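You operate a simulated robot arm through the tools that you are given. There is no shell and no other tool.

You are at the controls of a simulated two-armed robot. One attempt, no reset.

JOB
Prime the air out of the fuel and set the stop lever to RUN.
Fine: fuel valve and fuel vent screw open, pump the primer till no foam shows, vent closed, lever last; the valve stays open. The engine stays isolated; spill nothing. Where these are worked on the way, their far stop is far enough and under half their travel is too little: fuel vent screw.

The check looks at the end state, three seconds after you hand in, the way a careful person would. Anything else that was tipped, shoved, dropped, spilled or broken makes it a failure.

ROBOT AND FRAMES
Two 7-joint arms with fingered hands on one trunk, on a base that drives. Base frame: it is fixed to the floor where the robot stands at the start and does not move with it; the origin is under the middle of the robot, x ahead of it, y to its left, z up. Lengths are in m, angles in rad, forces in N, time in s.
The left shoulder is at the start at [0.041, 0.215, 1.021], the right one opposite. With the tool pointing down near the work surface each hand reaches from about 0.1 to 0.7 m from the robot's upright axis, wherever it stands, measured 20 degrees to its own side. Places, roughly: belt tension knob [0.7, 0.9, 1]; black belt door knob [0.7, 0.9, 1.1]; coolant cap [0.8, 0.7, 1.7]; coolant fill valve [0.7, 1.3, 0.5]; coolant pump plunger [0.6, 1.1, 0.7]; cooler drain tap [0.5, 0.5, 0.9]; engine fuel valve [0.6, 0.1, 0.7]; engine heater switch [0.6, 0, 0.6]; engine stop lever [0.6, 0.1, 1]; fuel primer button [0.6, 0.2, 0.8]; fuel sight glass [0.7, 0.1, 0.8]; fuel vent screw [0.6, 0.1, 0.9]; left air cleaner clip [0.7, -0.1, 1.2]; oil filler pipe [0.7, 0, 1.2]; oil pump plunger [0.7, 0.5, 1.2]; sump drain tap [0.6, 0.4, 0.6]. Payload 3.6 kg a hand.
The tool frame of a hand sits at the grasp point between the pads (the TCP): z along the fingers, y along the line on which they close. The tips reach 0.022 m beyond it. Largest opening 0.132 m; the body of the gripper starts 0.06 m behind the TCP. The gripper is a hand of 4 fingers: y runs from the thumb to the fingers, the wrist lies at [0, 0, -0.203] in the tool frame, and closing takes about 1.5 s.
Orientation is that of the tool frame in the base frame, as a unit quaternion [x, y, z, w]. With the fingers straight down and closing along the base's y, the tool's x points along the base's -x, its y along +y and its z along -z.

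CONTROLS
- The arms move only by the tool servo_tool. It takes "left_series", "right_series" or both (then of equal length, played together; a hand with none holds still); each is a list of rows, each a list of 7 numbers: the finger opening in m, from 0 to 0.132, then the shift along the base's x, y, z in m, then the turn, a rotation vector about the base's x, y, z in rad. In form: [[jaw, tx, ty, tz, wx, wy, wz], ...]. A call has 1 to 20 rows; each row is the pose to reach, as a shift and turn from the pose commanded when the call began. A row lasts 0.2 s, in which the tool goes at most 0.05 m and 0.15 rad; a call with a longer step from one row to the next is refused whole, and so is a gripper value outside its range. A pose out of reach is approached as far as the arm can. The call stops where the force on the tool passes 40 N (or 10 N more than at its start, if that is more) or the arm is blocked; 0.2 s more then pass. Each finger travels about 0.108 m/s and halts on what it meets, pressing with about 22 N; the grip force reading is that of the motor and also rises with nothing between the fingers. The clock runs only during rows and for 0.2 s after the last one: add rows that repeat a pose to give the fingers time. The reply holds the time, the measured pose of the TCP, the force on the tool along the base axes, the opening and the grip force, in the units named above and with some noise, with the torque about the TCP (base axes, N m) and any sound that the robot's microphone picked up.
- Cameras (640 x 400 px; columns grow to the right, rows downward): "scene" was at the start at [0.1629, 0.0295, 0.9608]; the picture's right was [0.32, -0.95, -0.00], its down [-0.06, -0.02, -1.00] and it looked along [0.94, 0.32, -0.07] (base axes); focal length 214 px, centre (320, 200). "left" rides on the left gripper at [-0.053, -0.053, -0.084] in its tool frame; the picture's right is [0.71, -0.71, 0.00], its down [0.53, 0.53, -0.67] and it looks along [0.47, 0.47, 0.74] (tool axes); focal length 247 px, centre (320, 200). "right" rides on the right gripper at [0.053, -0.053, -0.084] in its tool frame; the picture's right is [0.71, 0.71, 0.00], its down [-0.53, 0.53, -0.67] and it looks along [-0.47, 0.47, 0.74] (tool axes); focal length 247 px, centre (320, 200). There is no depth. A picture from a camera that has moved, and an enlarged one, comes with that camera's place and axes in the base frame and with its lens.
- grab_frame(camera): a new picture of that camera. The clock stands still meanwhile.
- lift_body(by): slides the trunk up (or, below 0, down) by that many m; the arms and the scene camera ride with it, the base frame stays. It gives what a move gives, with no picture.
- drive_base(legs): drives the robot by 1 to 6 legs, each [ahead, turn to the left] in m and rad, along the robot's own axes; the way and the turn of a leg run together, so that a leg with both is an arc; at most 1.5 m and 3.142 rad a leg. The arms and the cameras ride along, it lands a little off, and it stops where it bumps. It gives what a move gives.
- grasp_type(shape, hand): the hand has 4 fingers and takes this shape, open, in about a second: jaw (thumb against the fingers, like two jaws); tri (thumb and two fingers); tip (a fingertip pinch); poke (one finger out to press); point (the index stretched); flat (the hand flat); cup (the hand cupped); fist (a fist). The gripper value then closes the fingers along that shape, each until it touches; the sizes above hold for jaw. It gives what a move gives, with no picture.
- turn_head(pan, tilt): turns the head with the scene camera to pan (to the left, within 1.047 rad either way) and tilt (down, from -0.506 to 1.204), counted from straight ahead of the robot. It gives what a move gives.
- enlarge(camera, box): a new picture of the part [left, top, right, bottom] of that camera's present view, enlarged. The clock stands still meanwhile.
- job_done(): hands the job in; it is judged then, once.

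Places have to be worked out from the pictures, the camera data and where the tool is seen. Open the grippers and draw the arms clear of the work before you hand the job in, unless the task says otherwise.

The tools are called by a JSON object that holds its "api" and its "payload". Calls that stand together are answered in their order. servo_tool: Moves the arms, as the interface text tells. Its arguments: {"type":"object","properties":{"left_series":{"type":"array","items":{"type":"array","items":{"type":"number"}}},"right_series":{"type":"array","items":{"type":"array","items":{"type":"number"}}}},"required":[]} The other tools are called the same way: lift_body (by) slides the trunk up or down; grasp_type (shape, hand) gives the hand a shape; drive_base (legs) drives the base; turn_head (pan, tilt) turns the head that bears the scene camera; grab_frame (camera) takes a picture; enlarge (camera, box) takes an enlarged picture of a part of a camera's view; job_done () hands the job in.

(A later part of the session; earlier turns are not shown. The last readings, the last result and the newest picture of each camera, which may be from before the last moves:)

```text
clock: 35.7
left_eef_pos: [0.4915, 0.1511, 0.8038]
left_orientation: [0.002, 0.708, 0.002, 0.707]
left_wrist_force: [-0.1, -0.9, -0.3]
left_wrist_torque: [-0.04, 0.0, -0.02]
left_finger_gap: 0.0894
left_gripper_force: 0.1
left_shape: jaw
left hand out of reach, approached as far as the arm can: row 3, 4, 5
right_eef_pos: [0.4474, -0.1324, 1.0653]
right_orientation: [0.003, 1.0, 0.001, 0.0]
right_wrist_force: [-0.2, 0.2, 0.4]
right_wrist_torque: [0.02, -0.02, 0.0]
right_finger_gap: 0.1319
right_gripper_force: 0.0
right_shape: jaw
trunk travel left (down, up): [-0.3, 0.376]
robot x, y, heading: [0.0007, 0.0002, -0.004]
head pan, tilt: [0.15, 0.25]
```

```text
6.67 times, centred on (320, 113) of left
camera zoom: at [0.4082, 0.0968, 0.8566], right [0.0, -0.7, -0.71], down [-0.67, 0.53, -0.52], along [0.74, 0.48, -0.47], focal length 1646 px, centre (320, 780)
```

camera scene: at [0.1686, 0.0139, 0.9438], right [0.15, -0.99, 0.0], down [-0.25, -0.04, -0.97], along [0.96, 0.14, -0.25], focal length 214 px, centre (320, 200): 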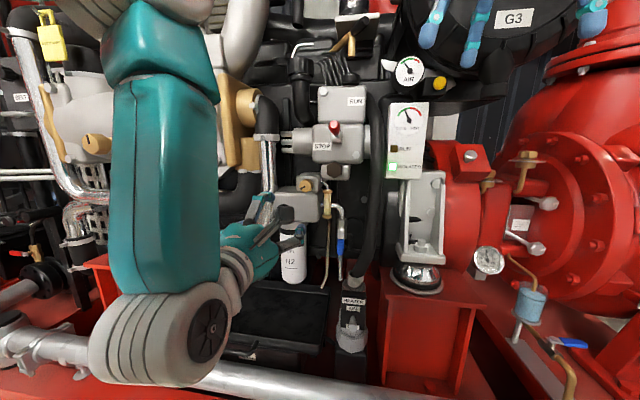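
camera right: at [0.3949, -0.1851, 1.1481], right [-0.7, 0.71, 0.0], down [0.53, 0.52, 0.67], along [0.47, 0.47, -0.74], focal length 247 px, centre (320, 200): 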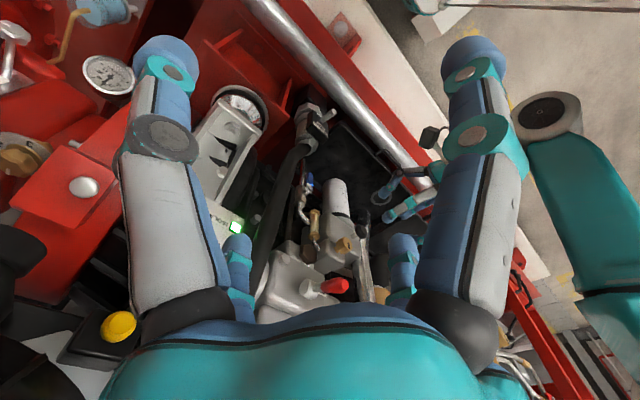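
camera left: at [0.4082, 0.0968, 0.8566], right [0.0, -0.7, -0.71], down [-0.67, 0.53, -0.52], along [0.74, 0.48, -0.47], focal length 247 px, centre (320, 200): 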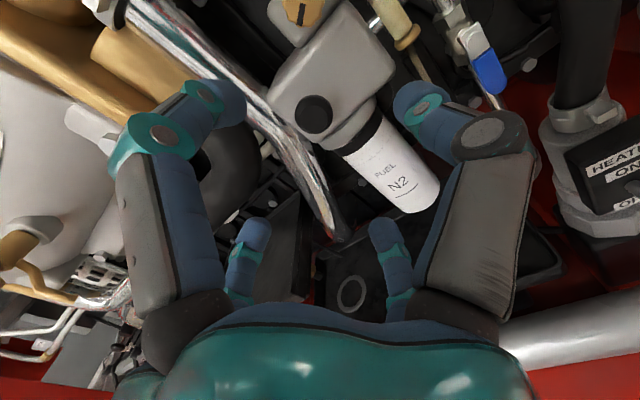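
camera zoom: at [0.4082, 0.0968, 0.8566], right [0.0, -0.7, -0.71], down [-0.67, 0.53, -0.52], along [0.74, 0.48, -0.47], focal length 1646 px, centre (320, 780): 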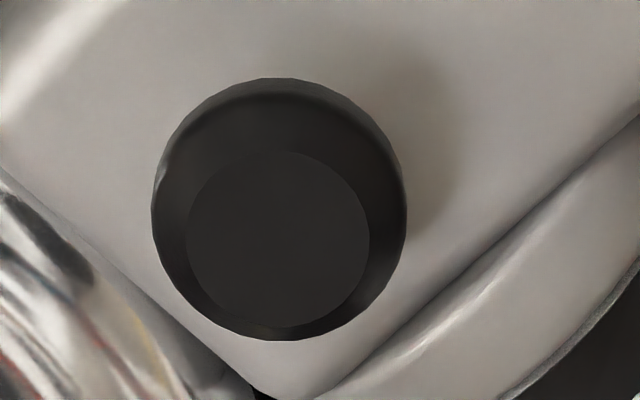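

Button face centre ≈ [0.612, 0.165, 0.797]. I close the hand and move forward 5 cm, where the arm is less folded, to see whether the alignment is then reachable.

{"api": "servo_tool", "payload": {"left_series": [[0.06, 0.02, 0.0, -0.001, 0, 0, 0], [0.03, 0.04, 0.0, -0.002, 0, 0, 0], [0.0, 0.055, 0.001, -0.002, 0, 0, 0], [0.0, 0.055, 0.001, -0.002, 0, 0, 0], [0.0, 0.055, 0.001, -0.002, 0, 0, 0]]}}

{"api": "grab_frame", "payload": {"camera": "left"}}

{"api": "enlarge", "payload": {"camera": "right", "box": [290, 180, 418, 260]}}

```text
clock: 36.9
left_eef_pos: [0.5444, 0.1352, 0.8089]
left_orientation: [0.0, 0.708, 0.004, 0.706]
left_wrist_force: [-0.1, 0.4, 0.6]
left_wrist_torque: [-0.01, 0.0, 0.04]
left_finger_gap: 0.0001
left_gripper_force: 22.5
left_shape: jaw
left hand out of reach, approached as far as the arm can: row 1, 2, 3, 4, 5
right_eef_pos: [0.4471, -0.133, 1.0659]
right_orientation: [0.002, 1.0, 0.001, 0.0]
right_wrist_force: [0.8, 0.4, 0.5]
right_wrist_torque: [0.01, -0.03, -0.03]
right_finger_gap: 0.1321
right_gripper_force: 0.0
right_shape: jaw
trunk travel left (down, up): [-0.3, 0.376]
robot x, y, heading: [0.0005, -0.0031, 0.002]
head pan, tilt: [0.15, 0.25]
```

```text
taken
camera left: at [0.4605, 0.0814, 0.8611], right [0.0, -0.7, -0.71], down [-0.67, 0.52, -0.52], along [0.74, 0.48, -0.47], focal length 247 px, centre (320, 200)
```

left: 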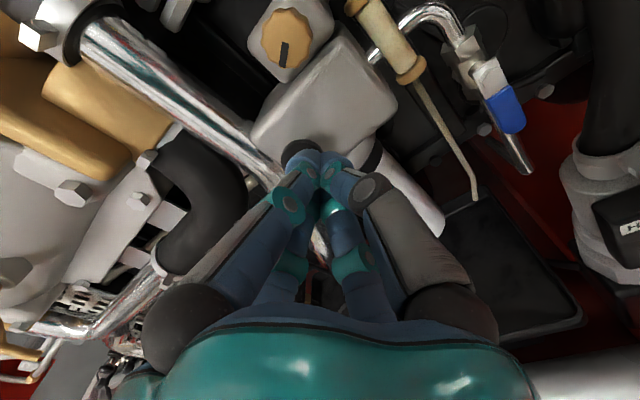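

```text
5.00 times, centred on (354, 220) of right
camera zoom: at [0.3948, -0.1852, 1.1481], right [-0.7, 0.71, 0.0], down [0.53, 0.52, 0.67], along [0.47, 0.47, -0.74], focal length 1235 px, centre (150, 100)
```

zoom: 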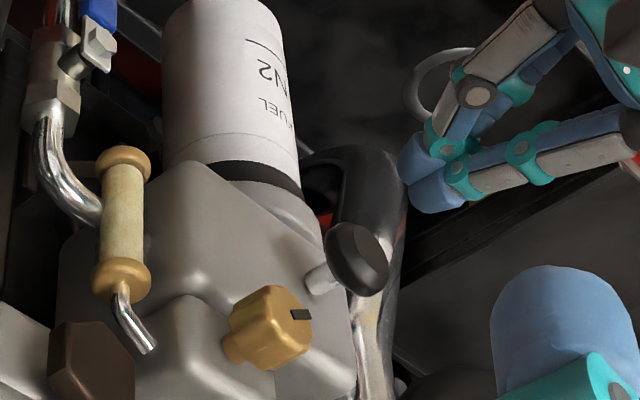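

The arm is at a joint limit this close in (forearm hanging vertical beside the body). Backing the base straight away from the engine by 0.15 m should unfold it; the hands simply ride back with it.

{"api": "drive_base", "payload": {"legs": [[-0.15, 0.0]]}}

{"api": "grab_frame", "payload": {"camera": "scene"}}

{"api": "grab_frame", "payload": {"camera": "right"}}

{"api": "grab_frame", "payload": {"camera": "left"}}

```text
clock: 38.3
left_eef_pos: [0.3885, 0.1351, 0.8091]
left_orientation: [-0.001, 0.707, 0.004, 0.707]
left_wrist_force: [0.3, -0.6, 0.0]
left_wrist_torque: [0.01, 0.01, 0.02]
left_finger_gap: 0.0
left_gripper_force: 21.4
left_shape: jaw
right_eef_pos: [0.2916, -0.133, 1.065]
right_orientation: [0.003, 1.0, 0.001, 0.0]
right_wrist_force: [-1.0, -0.5, 0.5]
right_wrist_torque: [0.04, 0.02, 0.0]
right_finger_gap: 0.1321
right_gripper_force: 0.2
right_shape: jaw
trunk travel left (down, up): [-0.3, 0.376]
robot x, y, heading: [-0.1534, -0.0023, 0.003]
head pan, tilt: [0.15, 0.25]
```

```text
taken
camera scene: at [0.0134, 0.0139, 0.9441], right [0.15, -0.99, 0.0], down [-0.24, -0.04, -0.97], along [0.96, 0.14, -0.25], focal length 214 px, centre (320, 200)
```

scene: 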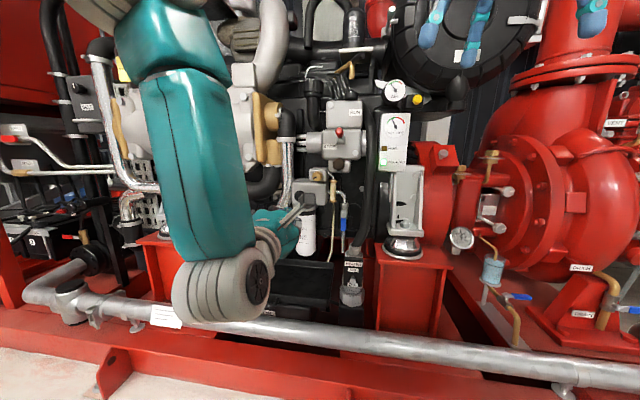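

```text
taken
camera right: at [0.2393, -0.1853, 1.1486], right [-0.7, 0.71, 0.0], down [0.53, 0.52, 0.67], along [0.48, 0.47, -0.74], focal length 247 px, centre (320, 200)
```

right: 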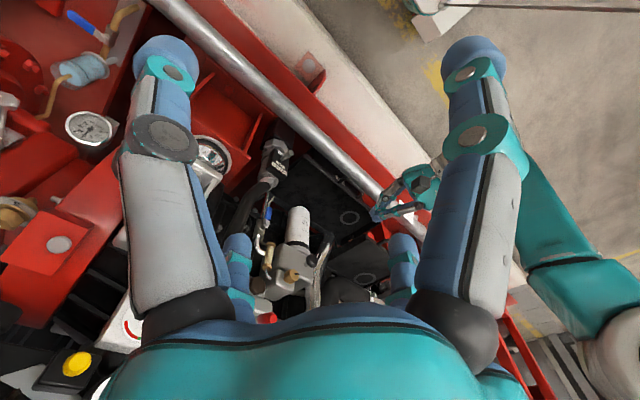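

```text
taken
camera left: at [0.3053, 0.0813, 0.8615], right [0.0, -0.7, -0.71], down [-0.67, 0.53, -0.52], along [0.74, 0.48, -0.47], focal length 247 px, centre (320, 200)
```

left: 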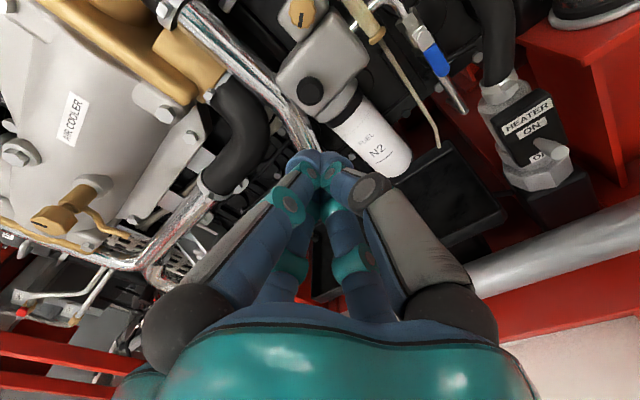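

The base backed up cleanly to x = -0.153. I now extend the left hand forward and read where it ends up.

{"api": "servo_tool", "payload": {"left_series": [[0.0, 0.04, 0.0, 0.0, 0, 0, 0], [0.0, 0.08, 0.0, 0.0, 0, 0, 0], [0.0, 0.12, 0.0, 0.0, 0, 0, 0], [0.0, 0.15, 0.0, 0.0, 0, 0, 0], [0.0, 0.15, 0.0, 0.0, 0, 0, 0]]}}

{"api": "grab_frame", "payload": {"camera": "scene"}}

```text
clock: 39.5
left_eef_pos: [0.5387, 0.1111, 0.8173]
left_orientation: [-0.007, 0.711, 0.011, 0.703]
left_wrist_force: [0.7, 0.6, -0.6]
left_wrist_torque: [0.0, -0.02, 0.0]
left_finger_gap: 0.0003
left_gripper_force: 21.9
left_shape: jaw
left hand out of reach, approached as far as the arm can: row 1, 2, 3, 4, 5
right_eef_pos: [0.294, -0.1331, 1.0655]
right_orientation: [0.002, 1.0, 0.001, 0.0]
right_wrist_force: [0.6, 0.2, 0.7]
right_wrist_torque: [-0.05, -0.02, -0.03]
right_finger_gap: 0.132
right_gripper_force: 0.2
right_shape: jaw
trunk travel left (down, up): [-0.3, 0.376]
robot x, y, heading: [-0.1511, 0.0014, -0.005]
head pan, tilt: [0.15, 0.25]
```

```text
taken
camera scene: at [0.0143, 0.0138, 0.9439], right [0.15, -0.99, 0.0], down [-0.25, -0.04, -0.97], along [0.96, 0.14, -0.25], focal length 214 px, centre (320, 200)
```

scene: 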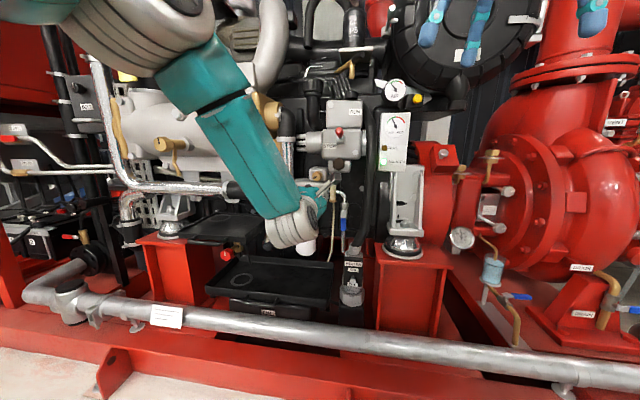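

Going forward makes it drift more, so a wrist limit is being hit at this roll. A closed hand can press at any roll, so I back off a little and roll the hand counter-clockwise 0.8 rad to free the wrist.

{"api": "servo_tool", "payload": {"left_series": [[0.0, -0.02, 0.0, 0.01, -0.1, 0, 0], [0.0, -0.04, 0.0, 0.02, -0.2, 0, 0], [0.0, -0.06, 0.0, 0.03, -0.3, 0, 0], [0.0, -0.07, 0.0, 0.04, -0.4, 0, 0], [0.0, -0.07, 0.0, 0.04, -0.5, 0, 0], [0.0, -0.07, 0.0, 0.04, -0.6, 0, 0], [0.0, -0.07, 0.0, 0.04, -0.7, 0, 0], [0.0, -0.07, 0.0, 0.04, -0.8, 0, 0], [0.0, -0.07, 0.0, 0.04, -0.8, 0, 0]]}}

{"api": "grab_frame", "payload": {"camera": "scene"}}

```text
clock: 41.5
left_eef_pos: [0.4689, 0.1108, 0.8559]
left_orientation: [-0.277, 0.653, -0.273, 0.65]
left_wrist_force: [0.0, -0.5, 0.0]
left_wrist_torque: [0.03, 0.01, 0.0]
left_finger_gap: 0.0
left_gripper_force: 22.2
left_shape: jaw
right_eef_pos: [0.2941, -0.1324, 1.0661]
right_orientation: [0.002, 1.0, 0.001, 0.0]
right_wrist_force: [0.0, 0.6, 0.3]
right_wrist_torque: [0.02, -0.01, 0.03]
right_finger_gap: 0.132
right_gripper_force: 0.1
right_shape: jaw
trunk travel left (down, up): [-0.3, 0.376]
robot x, y, heading: [-0.1532, 0.0029, -0.002]
head pan, tilt: [0.15, 0.25]
```

```text
taken
camera scene: at [0.0144, 0.0139, 0.9438], right [0.15, -0.99, 0.0], down [-0.25, -0.04, -0.97], along [0.96, 0.14, -0.25], focal length 214 px, centre (320, 200)
```

scene: 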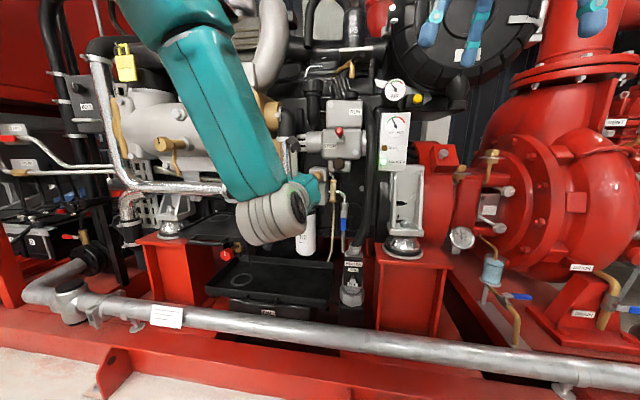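

No limits reported at this roll, and positions are counted from the actually reached pose. I now move toward the spot in front of the button, [0.52, 0.165, 0.797].

{"api": "servo_tool", "payload": {"left_series": [[0.0, 0.01, 0.014, -0.015, 0, 0, 0], [0.0, 0.02, 0.027, -0.03, 0, 0, 0], [0.0, 0.035, 0.04, -0.045, 0, 0, 0], [0.0, 0.05, 0.054, -0.059, 0, 0, 0], [0.0, 0.05, 0.054, -0.059, 0, 0, 0]]}}

{"api": "grab_frame", "payload": {"camera": "left"}}

{"api": "grab_frame", "payload": {"camera": "scene"}}

```text
clock: 42.7
left_eef_pos: [0.5102, 0.1216, 0.808]
left_orientation: [-0.287, 0.653, -0.26, 0.651]
left_wrist_force: [0.0, 0.4, 0.0]
left_wrist_torque: [-0.01, -0.01, 0.0]
left_finger_gap: 0.0
left_gripper_force: 21.9
left_shape: jaw
left hand out of reach, approached as far as the arm can: row 1, 2, 3, 4, 5
right_eef_pos: [0.2926, -0.1332, 1.0662]
right_orientation: [0.002, 1.0, 0.001, 0.0]
right_wrist_force: [0.0, -0.4, 0.1]
right_wrist_torque: [0.02, 0.0, -0.02]
right_finger_gap: 0.1318
right_gripper_force: 0.1
right_shape: jaw
trunk travel left (down, up): [-0.3, 0.376]
robot x, y, heading: [-0.1561, -0.0008, -0.004]
head pan, tilt: [0.15, 0.25]
```

```text
taken
camera left: at [0.4276, 0.1183, 0.8837], right [0.04, -1.0, 0.01], down [-0.68, -0.03, -0.73], along [0.73, 0.02, -0.68], focal length 247 px, centre (320, 200)
```

left: 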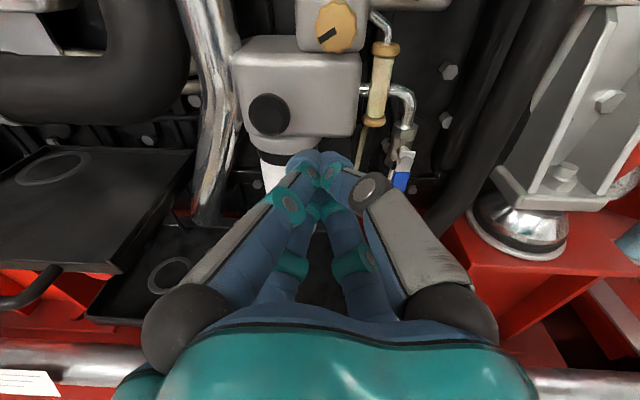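

```text
taken
camera scene: at [0.0143, 0.0138, 0.9439], right [0.15, -0.99, 0.0], down [-0.25, -0.04, -0.97], along [0.96, 0.14, -0.25], focal length 214 px, centre (320, 200)
```

scene: 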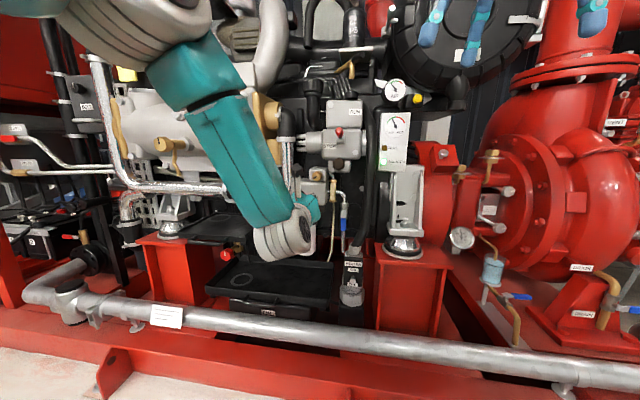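

The limit seems to be the wrist's upward bend with the forearm hanging so steeply. I try tilting the hand 0.5 rad downward (tool pointing forward-down) while moving left, which raises the wrist.

{"api": "servo_tool", "payload": {"left_series": [[0.0, 0.0, 0.0, 0.0, 0, 0.13, 0], [0.0, 0.0, 0.01, 0.0, 0, 0.26, 0], [0.0, 0.0, 0.02, 0.0, 0, 0.39, 0], [0.0, 0.0, 0.03, 0.0, 0, 0.5, 0], [0.0, 0.0, 0.043, 0.0, 0, 0.5, 0], [0.0, 0.0, 0.043, 0.0, 0, 0.5, 0]]}}

{"api": "grab_frame", "payload": {"camera": "left"}}

```text
clock: 44.1
left_eef_pos: [0.5103, 0.1643, 0.8089]
left_orientation: [-0.334, 0.794, -0.197, 0.468]
left_wrist_force: [-0.2, 0.6, -0.5]
left_wrist_torque: [0.02, -0.03, -0.01]
left_finger_gap: 0.0
left_gripper_force: 21.9
left_shape: jaw
right_eef_pos: [0.2933, -0.1333, 1.0647]
right_orientation: [0.003, 1.0, 0.001, 0.0]
right_wrist_force: [0.6, -0.5, 0.1]
right_wrist_torque: [0.0, 0.0, 0.01]
right_finger_gap: 0.1318
right_gripper_force: 0.1
right_shape: jaw
trunk travel left (down, up): [-0.3, 0.376]
robot x, y, heading: [-0.1525, 0.0001, 0.005]
head pan, tilt: [0.15, 0.25]
```

```text
taken
camera left: at [0.4737, 0.1646, 0.9136], right [0.01, -1.0, 0.01], down [-0.94, -0.01, -0.33], along [0.33, 0.0, -0.94], focal length 247 px, centre (320, 200)
```

left: 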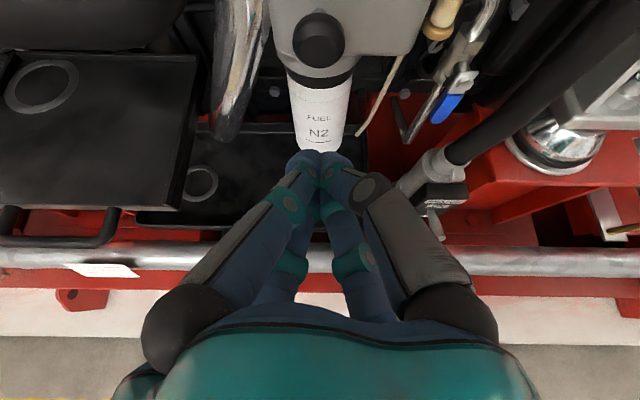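

Tilted 29° down, the pose is reached exactly at [0.510, 0.164, 0.809]. I advance to just short of the button at TCP [0.575, 0.165, 0.802] and check the alignment.

{"api": "servo_tool", "payload": {"left_series": [[0.0, 0.02, 0.001, -0.003, 0, 0, 0], [0.0, 0.045, 0.001, -0.007, 0, 0, 0], [0.0, 0.065, 0.001, -0.007, 0, 0, 0], [0.0, 0.065, 0.001, -0.007, 0, 0, 0]]}}

{"api": "enlarge", "payload": {"camera": "left", "box": [220, 60, 420, 185]}}

{"api": "enlarge", "payload": {"camera": "right", "box": [230, 190, 390, 290]}}

{"api": "enlarge", "payload": {"camera": "scene", "box": [270, 160, 390, 235]}}

```text
clock: 45.1
left_eef_pos: [0.5765, 0.1661, 0.7997]
left_orientation: [-0.334, 0.794, -0.196, 0.469]
left_wrist_force: [-0.3, 0.1, -0.3]
left_wrist_torque: [0.0, 0.0, 0.0]
left_finger_gap: 0.0
left_gripper_force: 21.9
left_shape: jaw
right_eef_pos: [0.2923, -0.1326, 1.0645]
right_orientation: [0.003, 1.0, 0.001, 0.0]
right_wrist_force: [0.7, -0.8, 0.3]
right_wrist_torque: [0.02, 0.0, -0.01]
right_finger_gap: 0.1319
right_gripper_force: 0.1
right_shape: jaw
trunk travel left (down, up): [-0.3, 0.376]
robot x, y, heading: [-0.1575, -0.003, -0.001]
head pan, tilt: [0.15, 0.25]
```

```text
3.20 times, centred on (320, 122) of left
camera zoom: at [0.5389, 0.1664, 0.9066], right [0.01, -1.0, 0.01], down [-0.94, -0.01, -0.33], along [0.33, 0.0, -0.94], focal length 790 px, centre (320, 448)
```

zoom: 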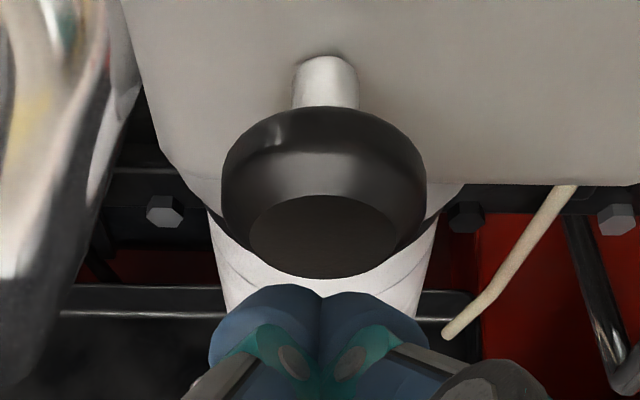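

```text
4.00 times, centred on (310, 240) of right
camera zoom: at [0.2403, -0.1853, 1.1487], right [-0.7, 0.71, 0.0], down [0.53, 0.52, 0.67], along [0.47, 0.47, -0.74], focal length 988 px, centre (360, 40)
```

zoom: 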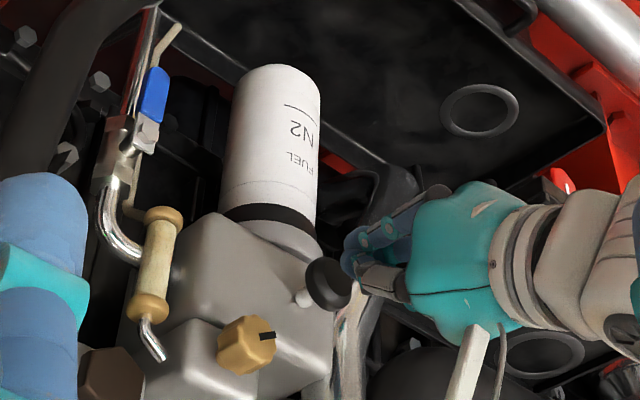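

```text
5.33 times, centred on (330, 198) of scene
camera zoom: at [0.0144, 0.0139, 0.9438], right [0.15, -0.99, 0.0], down [-0.25, -0.04, -0.97], along [0.96, 0.14, -0.25], focal length 1144 px, centre (267, 213)
```

zoom: 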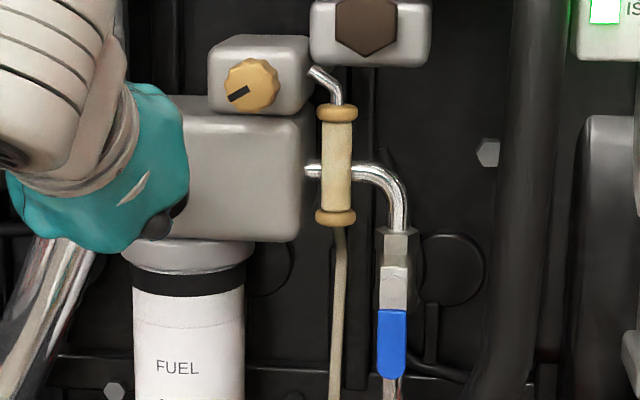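

The tips are lined up with the button, and the scene view shows the sight glass clear of the hand. I press forward 2 cm in small steps and read the force.

{"api": "servo_tool", "payload": {"left_series": [[0.0, 0.006, 0.0, 0.0, 0, 0, 0], [0.0, 0.012, 0.0, 0.0, 0, 0, 0], [0.0, 0.016, 0.0, 0.0, 0, 0, 0], [0.0, 0.02, 0.0, 0.0, 0, 0, 0]]}}

{"api": "enlarge", "payload": {"camera": "left", "box": [220, 60, 420, 185]}}

{"api": "enlarge", "payload": {"camera": "scene", "box": [270, 160, 390, 235]}}

```text
clock: 46.1
left_eef_pos: [0.5948, 0.1652, 0.7996]
left_orientation: [-0.335, 0.794, -0.196, 0.468]
left_wrist_force: [-5.3, 2.0, -0.9]
left_wrist_torque: [-0.04, 0.07, -0.02]
left_finger_gap: 0.0001
left_gripper_force: 22.0
left_shape: jaw
right_eef_pos: [0.2924, -0.1332, 1.0659]
right_orientation: [0.003, 1.0, 0.0, 0.0]
right_wrist_force: [0.4, 0.6, 0.2]
right_wrist_torque: [-0.01, 0.0, 0.02]
right_finger_gap: 0.1318
right_gripper_force: 0.1
right_shape: jaw
trunk travel left (down, up): [-0.3, 0.376]
robot x, y, heading: [-0.1539, -0.0005, 0.003]
head pan, tilt: [0.15, 0.25]
heard: click
```

```text
3.20 times, centred on (320, 122) of left
camera zoom: at [0.5577, 0.1661, 0.9059], right [0.01, -1.0, 0.01], down [-0.95, -0.01, -0.33], along [0.33, 0.0, -0.95], focal length 790 px, centre (320, 448)
```

zoom: 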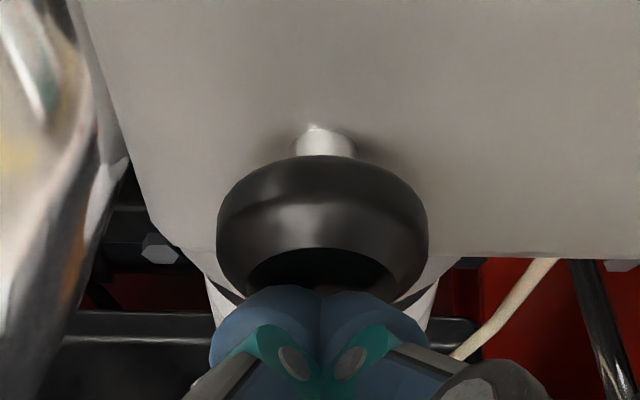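

```text
5.33 times, centred on (330, 198) of scene
camera zoom: at [0.014, 0.014, 0.9439], right [0.15, -0.99, 0.0], down [-0.24, -0.04, -0.97], along [0.96, 0.14, -0.25], focal length 1144 px, centre (267, 213)
```

zoom: 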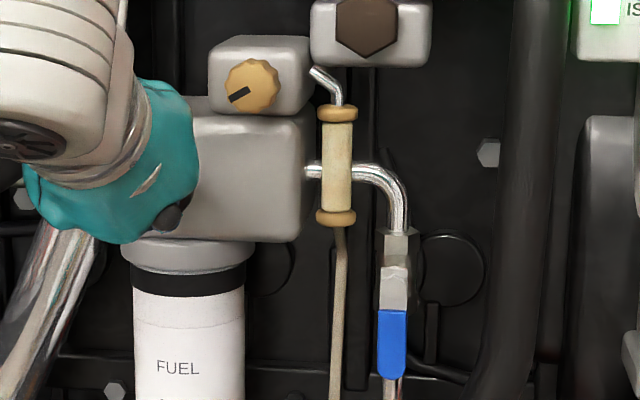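

A click was heard at about 5 N, with some stem still showing. I push a further 6 mm to find the bottom of the stroke.

{"api": "servo_tool", "payload": {"left_series": [[0.0, 0.003, 0.0, 0.0, 0, 0, 0], [0.0, 0.006, 0.0, 0.0, 0, 0, 0], [0.0, 0.006, 0.0, 0.0, 0, 0, 0]]}}

{"api": "enlarge", "payload": {"camera": "left", "box": [220, 60, 420, 185]}}

{"api": "enlarge", "payload": {"camera": "scene", "box": [316, 176, 348, 204]}}

```text
clock: 46.9
left_eef_pos: [0.6009, 0.1664, 0.7995]
left_orientation: [-0.335, 0.794, -0.195, 0.468]
left_wrist_force: [-20.2, 4.8, -2.0]
left_wrist_torque: [0.02, 0.2, 0.15]
left_finger_gap: 0.0001
left_gripper_force: 22.6
left_shape: jaw
right_eef_pos: [0.2914, -0.1324, 1.0661]
right_orientation: [0.001, 1.0, 0.0, 0.001]
right_wrist_force: [0.1, -0.8, -0.3]
right_wrist_torque: [0.03, 0.02, -0.01]
right_finger_gap: 0.1317
right_gripper_force: 0.0
right_shape: jaw
trunk travel left (down, up): [-0.3, 0.376]
robot x, y, heading: [-0.153, -0.0012, -0.0]
head pan, tilt: [0.15, 0.25]
```

```text
3.20 times, centred on (320, 122) of left
camera zoom: at [0.5629, 0.1663, 0.9063], right [0.01, -1.0, 0.01], down [-0.95, -0.01, -0.33], along [0.33, 0.0, -0.95], focal length 790 px, centre (320, 448)
```

zoom: 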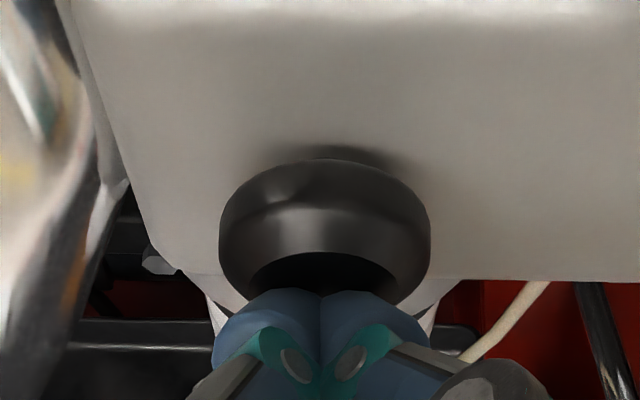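

```text
14.29 times, centred on (332, 190) of scene
camera zoom: at [0.0128, 0.0143, 0.9441], right [0.15, -0.99, 0.0], down [-0.24, -0.04, -0.97], along [0.96, 0.14, -0.25], focal length 3064 px, centre (149, 343)
```

zoom: 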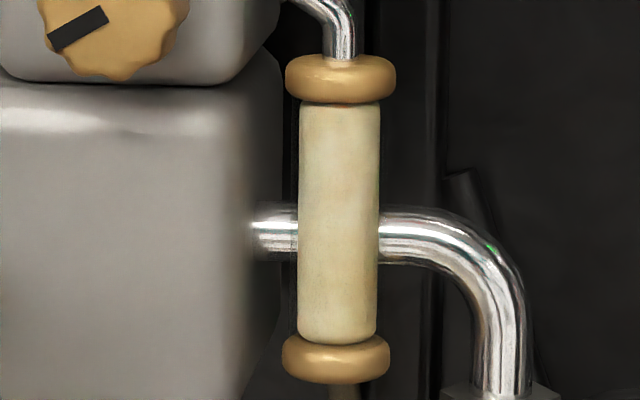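

The button bottoms at about 20 N near TCP x 0.600; the glass is still cream-coloured. I now do four strokes (release 24 mm, press to the bottom) and look again.

{"api": "servo_tool", "payload": {"left_series": [[0.0, -0.014, 0, 0, 0, 0, 0], [0.0, -0.024, 0, 0, 0, 0, 0], [0.0, -0.024, 0, 0, 0, 0, 0], [0.0, -0.012, 0, 0, 0, 0, 0], [0.0, -0.001, 0, 0, 0, 0, 0], [0.0, -0.014, 0, 0, 0, 0, 0], [0.0, -0.024, 0, 0, 0, 0, 0], [0.0, -0.024, 0, 0, 0, 0, 0], [0.0, -0.012, 0, 0, 0, 0, 0], [0.0, -0.001, 0, 0, 0, 0, 0], [0.0, -0.014, 0, 0, 0, 0, 0], [0.0, -0.024, 0, 0, 0, 0, 0], [0.0, -0.024, 0, 0, 0, 0, 0], [0.0, -0.012, 0, 0, 0, 0, 0], [0.0, -0.001, 0, 0, 0, 0, 0], [0.0, -0.014, 0, 0, 0, 0, 0], [0.0, -0.024, 0, 0, 0, 0, 0], [0.0, -0.024, 0, 0, 0, 0, 0], [0.0, -0.012, 0, 0, 0, 0, 0], [0.0, -0.001, 0, 0, 0, 0, 0]]}}

{"api": "enlarge", "payload": {"camera": "scene", "box": [316, 176, 348, 204]}}

{"api": "enlarge", "payload": {"camera": "left", "box": [220, 60, 420, 185]}}

```text
clock: 51.1
left_eef_pos: [0.6007, 0.1681, 0.802]
left_orientation: [-0.335, 0.794, -0.195, 0.469]
left_wrist_force: [-8.3, 3.2, 0.6]
left_wrist_torque: [0.04, 0.07, 0.09]
left_finger_gap: 0.0
left_gripper_force: 22.2
left_shape: jaw
right_eef_pos: [0.2925, -0.133, 1.0661]
right_orientation: [0.002, 1.0, 0.0, 0.0]
right_wrist_force: [-1.1, -0.5, 0.3]
right_wrist_torque: [-0.02, 0.0, 0.03]
right_finger_gap: 0.1318
right_gripper_force: 0.0
right_shape: jaw
trunk travel left (down, up): [-0.3, 0.376]
robot x, y, heading: [-0.1524, -0.0022, -0.001]
head pan, tilt: [0.15, 0.25]
heard: click, click, click, click
```

```text
14.29 times, centred on (332, 190) of scene
camera zoom: at [0.0135, 0.0141, 0.944], right [0.15, -0.99, 0.0], down [-0.24, -0.04, -0.97], along [0.96, 0.14, -0.25], focal length 3064 px, centre (149, 343)
```

zoom: 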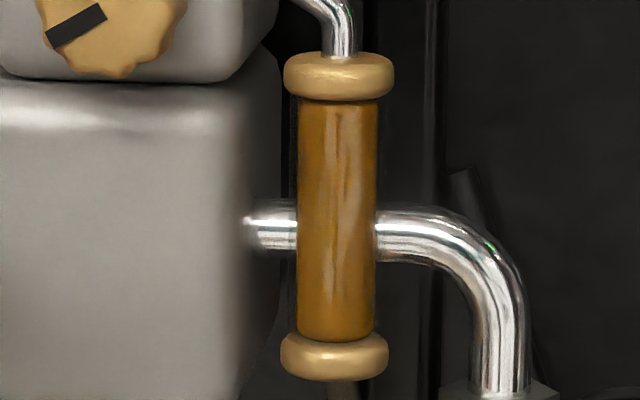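

```text
3.20 times, centred on (320, 122) of left
camera zoom: at [0.562, 0.1671, 0.9076], right [0.01, -1.0, 0.01], down [-0.95, -0.01, -0.33], along [0.33, 0.0, -0.95], focal length 790 px, centre (320, 448)
```

zoom: 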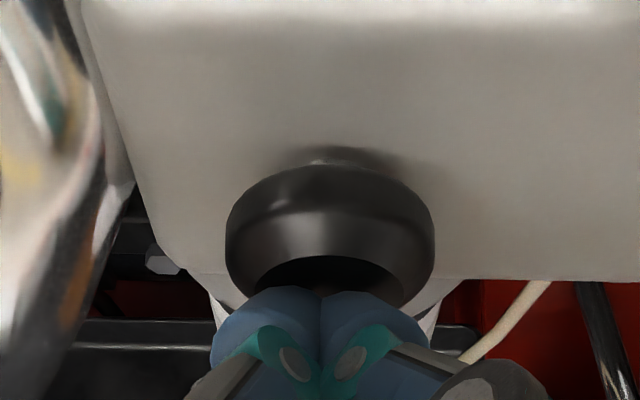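

Four clicks heard, and the glass has turned amber. I enlarge it more to check for any remaining foam streaks.

{"api": "enlarge", "payload": {"camera": "scene", "box": [326, 180, 342, 202]}}

{"api": "enlarge", "payload": {"camera": "right", "box": [250, 230, 314, 270]}}

```text
16.00 times, centred on (334, 191) of scene
camera zoom: at [0.0135, 0.0141, 0.944], right [0.15, -0.99, 0.0], down [-0.24, -0.04, -0.97], along [0.96, 0.14, -0.25], focal length 3432 px, centre (96, 344)
```

zoom: 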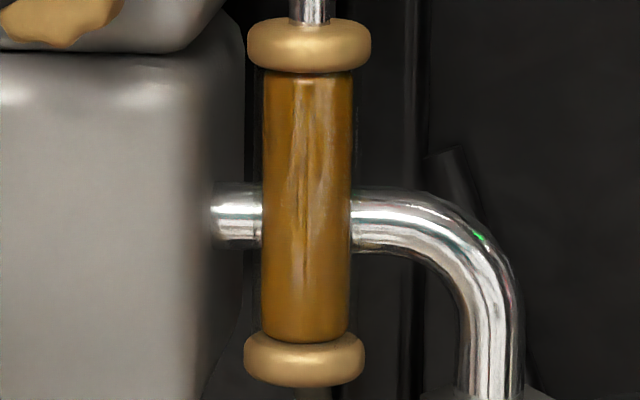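

```text
10.00 times, centred on (282, 250) of right
camera zoom: at [0.2395, -0.185, 1.1491], right [-0.7, 0.71, 0.0], down [0.53, 0.52, 0.67], along [0.48, 0.47, -0.74], focal length 2470 px, centre (700, -300)
```

zoom: 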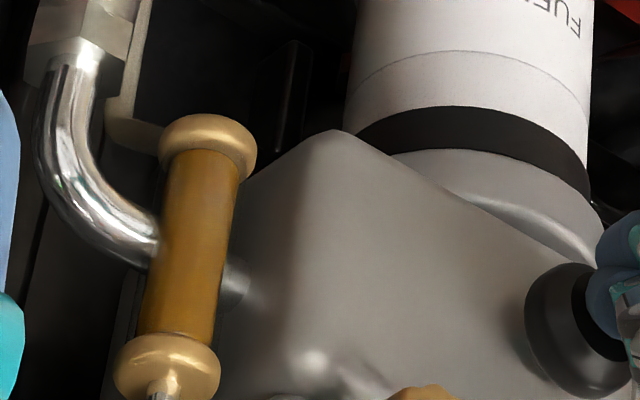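

The glass looks uniformly amber. I give one more stroke to see whether its appearance still changes, ending released and backed off.

{"api": "servo_tool", "payload": {"left_series": [[0.0, -0.014, 0, 0, 0, 0, 0], [0.0, -0.024, 0, 0, 0, 0, 0], [0.0, -0.024, 0, 0, 0, 0, 0], [0.0, -0.012, 0, 0, 0, 0, 0], [0.0, 0.0, 0, 0, 0, 0, 0], [0.0, -0.014, 0, 0, 0, 0, 0], [0.0, -0.03, 0, 0, 0, 0, 0], [0.0, -0.03, 0, 0, 0, 0, 0]]}}

{"api": "enlarge", "payload": {"camera": "scene", "box": [326, 180, 342, 202]}}

{"api": "enlarge", "payload": {"camera": "right", "box": [250, 230, 314, 270]}}

```text
clock: 52.9
left_eef_pos: [0.5716, 0.1656, 0.8]
left_orientation: [-0.334, 0.794, -0.197, 0.468]
left_wrist_force: [-0.5, -0.1, 0.1]
left_wrist_torque: [0.03, 0.0, 0.02]
left_finger_gap: 0.0001
left_gripper_force: 22.0
left_shape: jaw
right_eef_pos: [0.2938, -0.1326, 1.0653]
right_orientation: [0.002, 1.0, 0.001, -0.001]
right_wrist_force: [1.1, -0.9, 0.1]
right_wrist_torque: [0.01, -0.01, 0.0]
right_finger_gap: 0.132
right_gripper_force: 0.2
right_shape: jaw
trunk travel left (down, up): [-0.3, 0.376]
robot x, y, heading: [-0.1547, -0.001, 0.001]
head pan, tilt: [0.15, 0.25]
heard: click
```

```text
16.00 times, centred on (334, 191) of scene
camera zoom: at [0.0146, 0.0139, 0.9438], right [0.15, -0.99, 0.0], down [-0.25, -0.04, -0.97], along [0.96, 0.14, -0.25], focal length 3432 px, centre (96, 344)
```

zoom: 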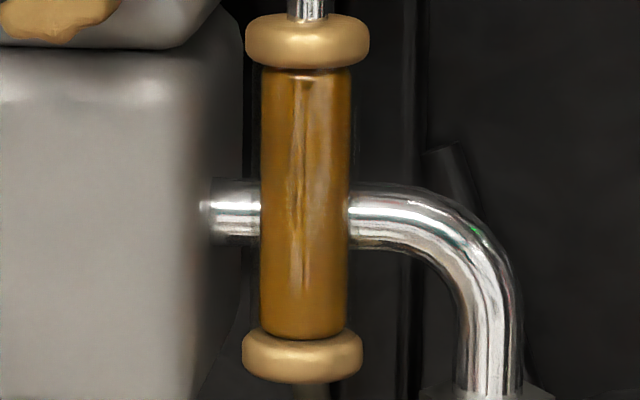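

```text
10.00 times, centred on (282, 250) of right
camera zoom: at [0.2406, -0.1853, 1.1486], right [-0.7, 0.71, 0.0], down [0.53, 0.52, 0.67], along [0.47, 0.47, -0.74], focal length 2470 px, centre (700, -300)
```

zoom: 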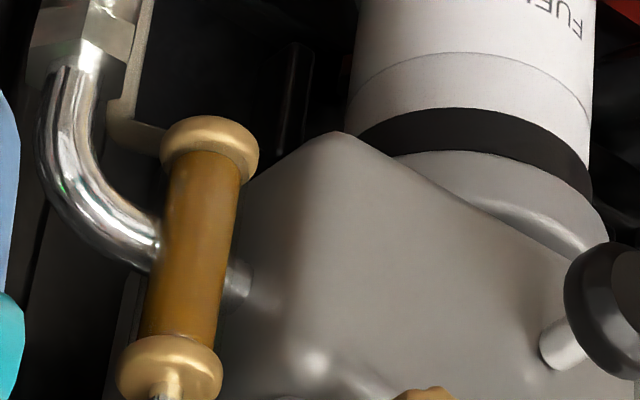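

No change: clear fuel, no foam. Now I retract the hand, level it out and raise it toward vent height before driving the base back to its first place, where the vent turn worked without limits.

{"api": "servo_tool", "payload": {"left_series": [[0.0, -0.04, 0, 0, 0, 0, 0], [0.0, -0.08, 0, 0, 0, 0, 0], [0.0, -0.12, 0, 0.005, 0, 0, 0], [0.0, -0.16, 0, 0.01, 0, 0, 0], [0.0, -0.19, 0, 0.02, 0, 0, 0], [0.0, -0.19, -0.015, 0.03, 0, -0.13, 0], [0.0, -0.19, -0.03, 0.04, 0, -0.26, 0], [0.0, -0.19, -0.045, 0.05, 0, -0.39, 0], [0.0, -0.19, -0.051, 0.056, 0, -0.5, 0], [0.0, -0.19, -0.051, 0.056, 0, -0.5, 0]]}}

{"api": "enlarge", "payload": {"camera": "scene", "box": [270, 160, 390, 235]}}

```text
clock: 55.1
left_eef_pos: [0.3815, 0.116, 0.8578]
left_orientation: [-0.275, 0.653, -0.273, 0.651]
left_wrist_force: [-0.2, -0.1, 0.1]
left_wrist_torque: [-0.02, -0.04, -0.01]
left_finger_gap: 0.0
left_gripper_force: 21.9
left_shape: jaw
right_eef_pos: [0.294, -0.1321, 1.0651]
right_orientation: [0.003, 1.0, 0.001, 0.0]
right_wrist_force: [0.5, 0.4, 0.6]
right_wrist_torque: [-0.01, 0.01, 0.01]
right_finger_gap: 0.1317
right_gripper_force: 0.0
right_shape: jaw
trunk travel left (down, up): [-0.3, 0.376]
robot x, y, heading: [-0.1558, 0.0001, 0.002]
head pan, tilt: [0.15, 0.25]
```

```text
5.33 times, centred on (330, 198) of scene
camera zoom: at [0.0143, 0.014, 0.9439], right [0.15, -0.99, 0.0], down [-0.25, -0.04, -0.97], along [0.96, 0.14, -0.25], focal length 1144 px, centre (267, 213)
```

zoom: 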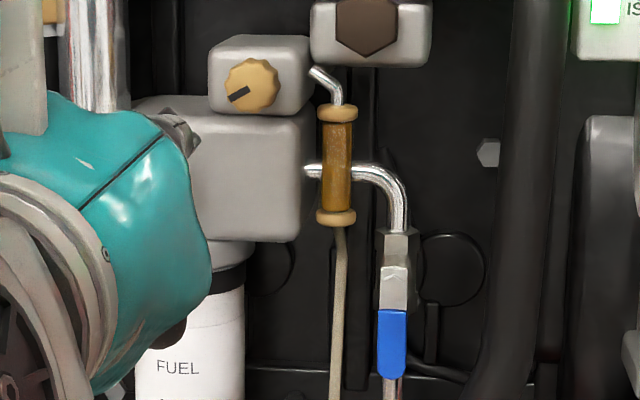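

Pose level at [0.3815, 0.116, 0.858] and roll -0.8, no limits. I drive the base forward 0.15 m to its original spot; the left tips then end near x 0.56, still clear of the vent knob at 0.62.

{"api": "drive_base", "payload": {"legs": [[0.15, 0.0]]}}

```text
clock: 56.5
left_eef_pos: [0.5319, 0.1163, 0.8572]
left_orientation: [-0.276, 0.653, -0.271, 0.65]
left_wrist_force: [-0.2, 0.4, -0.1]
left_wrist_torque: [-0.04, 0.01, 0.01]
left_finger_gap: 0.0005
left_gripper_force: 22.0
left_shape: jaw
right_eef_pos: [0.4463, -0.1317, 1.0645]
right_orientation: [0.001, 1.0, 0.002, -0.001]
right_wrist_force: [1.6, 0.0, 1.0]
right_wrist_torque: [0.03, 0.05, 0.01]
right_finger_gap: 0.1319
right_gripper_force: 0.1
right_shape: jaw
trunk travel left (down, up): [-0.3, 0.376]
robot x, y, heading: [-0.002, 0.0032, 0.0]
head pan, tilt: [0.15, 0.25]
```

The base is back at x ≈ -0.002. I open the hand to 0.055, roll on to about -1.2 rad, and look at the knob to check alignment.

{"api": "servo_tool", "payload": {"left_series": [[0.02, -0.01, 0.0, 0.0, -0.1, 0, 0], [0.04, -0.01, -0.001, -0.001, -0.2, 0, 0], [0.055, -0.01, -0.001, -0.0015, -0.3, 0, 0], [0.055, -0.01, -0.001, -0.0015, -0.4, 0, 0], [0.055, -0.01, -0.001, -0.0015, -0.4, 0, 0]]}}

{"api": "grab_frame", "payload": {"camera": "left"}}

{"api": "enlarge", "payload": {"camera": "left", "box": [256, 80, 384, 160]}}

```text
clock: 57.6
left_eef_pos: [0.5219, 0.1153, 0.8579]
left_orientation: [-0.4, 0.586, -0.396, 0.583]
left_wrist_force: [-0.1, 1.0, -0.2]
left_wrist_torque: [0.01, 0.0, 0.0]
left_finger_gap: 0.0547
left_gripper_force: 0.0
left_shape: jaw
right_eef_pos: [0.4435, -0.1336, 1.066]
right_orientation: [0.002, 1.0, 0.001, 0.0]
right_wrist_force: [0.0, 1.0, -0.5]
right_wrist_torque: [0.01, 0.0, -0.02]
right_finger_gap: 0.1319
right_gripper_force: 0.0
right_shape: jaw
trunk travel left (down, up): [-0.3, 0.376]
robot x, y, heading: [-0.0032, 0.0011, -0.002]
head pan, tilt: [0.15, 0.25]
```

```text
taken
camera left: at [0.4369, 0.1455, 0.9257], right [0.0, -0.92, 0.4], down [-0.67, -0.3, -0.68], along [0.74, -0.27, -0.62], focal length 247 px, centre (320, 200)
```

left: 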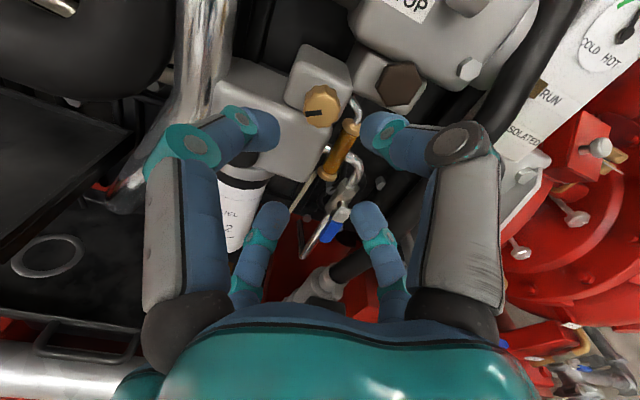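

```text
5.00 times, centred on (320, 120) of left
camera zoom: at [0.4369, 0.1455, 0.9257], right [0.0, -0.92, 0.4], down [-0.67, -0.3, -0.68], along [0.74, -0.27, -0.62], focal length 1235 px, centre (320, 600)
```

zoom: 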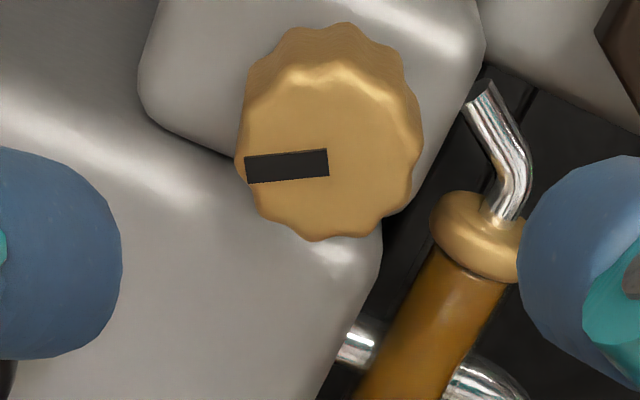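

The knob is within 1.5 mm of the axis. I correct that, advance to TCP x ≈ 0.613 and close on the knob.

{"api": "servo_tool", "payload": {"left_series": [[0.055, 0.03, -0.0012, 0.0004, 0, 0, 0], [0.055, 0.06, -0.0012, 0.0004, 0, 0, 0], [0.055, 0.08, -0.0012, 0.0004, 0, 0, 0], [0.055, 0.0915, -0.0012, 0.0004, 0, 0, 0], [0.055, 0.0915, -0.0012, 0.0004, 0, 0, 0], [0.0, 0.0915, -0.0012, 0.0004, 0, 0, 0], [0.0, 0.0915, -0.0012, 0.0004, 0, 0, 0], [0.0, 0.0915, -0.0012, 0.0004, 0, 0, 0], [0.0, 0.0915, -0.0012, 0.0004, 0, 0, 0]]}}

{"api": "grab_frame", "payload": {"camera": "left"}}

{"api": "enlarge", "payload": {"camera": "right", "box": [300, 190, 396, 250]}}

```text
clock: 59.6
left_eef_pos: [0.6116, 0.1138, 0.8581]
left_orientation: [-0.4, 0.586, -0.395, 0.583]
left_wrist_force: [4.5, 0.9, 1.0]
left_wrist_torque: [0.02, -0.04, 0.01]
left_finger_gap: 0.021
left_gripper_force: 21.9
left_shape: jaw
right_eef_pos: [0.445, -0.1319, 1.0658]
right_orientation: [0.001, 1.0, 0.001, -0.001]
right_wrist_force: [0.1, 0.3, 0.1]
right_wrist_torque: [-0.01, -0.02, 0.0]
right_finger_gap: 0.1319
right_gripper_force: 0.1
right_shape: jaw
trunk travel left (down, up): [-0.3, 0.376]
robot x, y, heading: [-0.0016, 0.0003, -0.001]
head pan, tilt: [0.15, 0.25]
```

```text
taken
camera left: at [0.5275, 0.1434, 0.9262], right [0.0, -0.92, 0.4], down [-0.67, -0.3, -0.68], along [0.74, -0.26, -0.62], focal length 247 px, centre (320, 200)
```

left: 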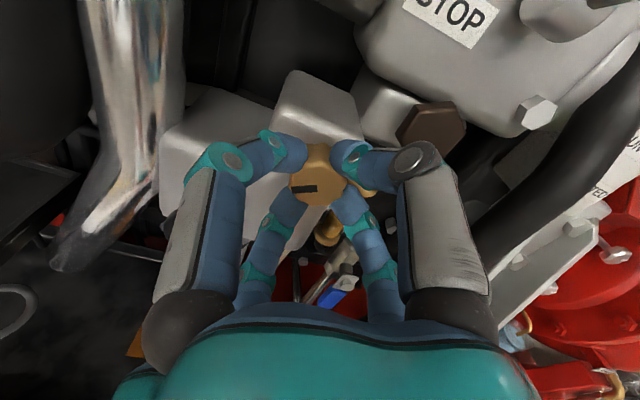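

```text
6.67 times, centred on (348, 220) of right
camera zoom: at [0.3918, -0.1848, 1.149], right [-0.7, 0.71, 0.0], down [0.53, 0.52, 0.67], along [0.47, 0.47, -0.74], focal length 1646 px, centre (133, 67)
```

zoom: 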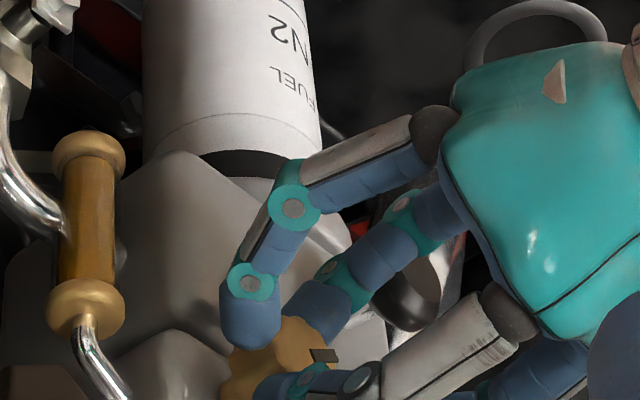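

Gripped again (gap 0.021). I turn clockwise by 1.2 rad first, then check that the knob is following.

{"api": "servo_tool", "payload": {"left_series": [[0.0, 0, 0, 0, 0.1, 0, 0], [0.0, 0, 0, 0, 0.2, 0, 0], [0.0, 0, 0, 0, 0.3, 0, 0], [0.0, 0, 0, 0, 0.4, 0, 0], [0.0, 0, 0, 0, 0.5, 0, 0], [0.0, 0, 0, 0, 0.6, 0, 0], [0.0, 0, 0, 0, 0.7, 0, 0], [0.0, 0, 0, 0, 0.8, 0, 0], [0.0, 0, 0, 0, 0.9, 0, 0], [0.0, 0, 0, 0, 1.0, 0, 0], [0.0, 0, 0, 0, 1.1, 0, 0], [0.0, 0, 0, 0, 1.2, 0, 0]]}}

{"api": "grab_frame", "payload": {"camera": "left"}}

{"api": "enlarge", "payload": {"camera": "right", "box": [300, 190, 396, 250]}}

```text
clock: 62.2
left_eef_pos: [0.6132, 0.1134, 0.8563]
left_orientation: [0.0, 0.708, 0.005, 0.706]
left_wrist_force: [-5.9, -7.0, -8.1]
left_wrist_torque: [-0.06, 0.12, -0.15]
left_finger_gap: 0.0211
left_gripper_force: 22.2
left_shape: jaw
right_eef_pos: [0.4439, -0.1339, 1.0653]
right_orientation: [0.002, 1.0, 0.002, 0.0]
right_wrist_force: [-0.4, -0.8, 0.5]
right_wrist_torque: [0.0, 0.03, -0.01]
right_finger_gap: 0.1316
right_gripper_force: 0.1
right_shape: jaw
trunk travel left (down, up): [-0.3, 0.376]
robot x, y, heading: [-0.0051, 0.0007, -0.004]
head pan, tilt: [0.15, 0.25]
```

```text
taken
camera left: at [0.5281, 0.0595, 0.9087], right [0.0, -0.7, -0.71], down [-0.67, 0.53, -0.52], along [0.74, 0.48, -0.47], focal length 247 px, centre (320, 200)
```

left: 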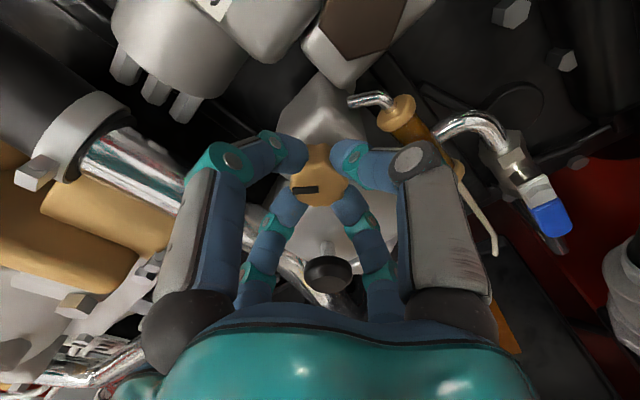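

```text
6.67 times, centred on (348, 220) of right
camera zoom: at [0.3913, -0.1855, 1.1489], right [-0.7, 0.71, 0.0], down [0.53, 0.52, 0.67], along [0.47, 0.47, -0.74], focal length 1646 px, centre (133, 67)
```

zoom: 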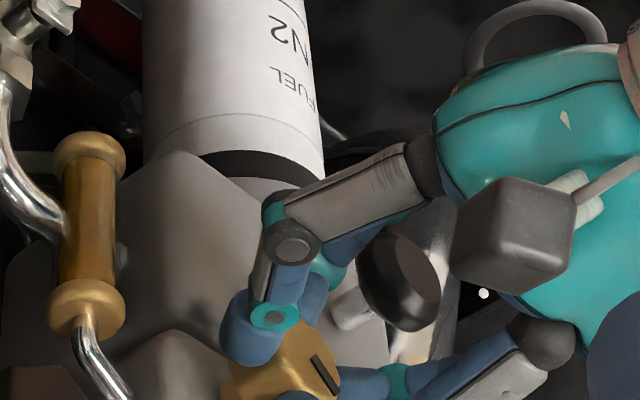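

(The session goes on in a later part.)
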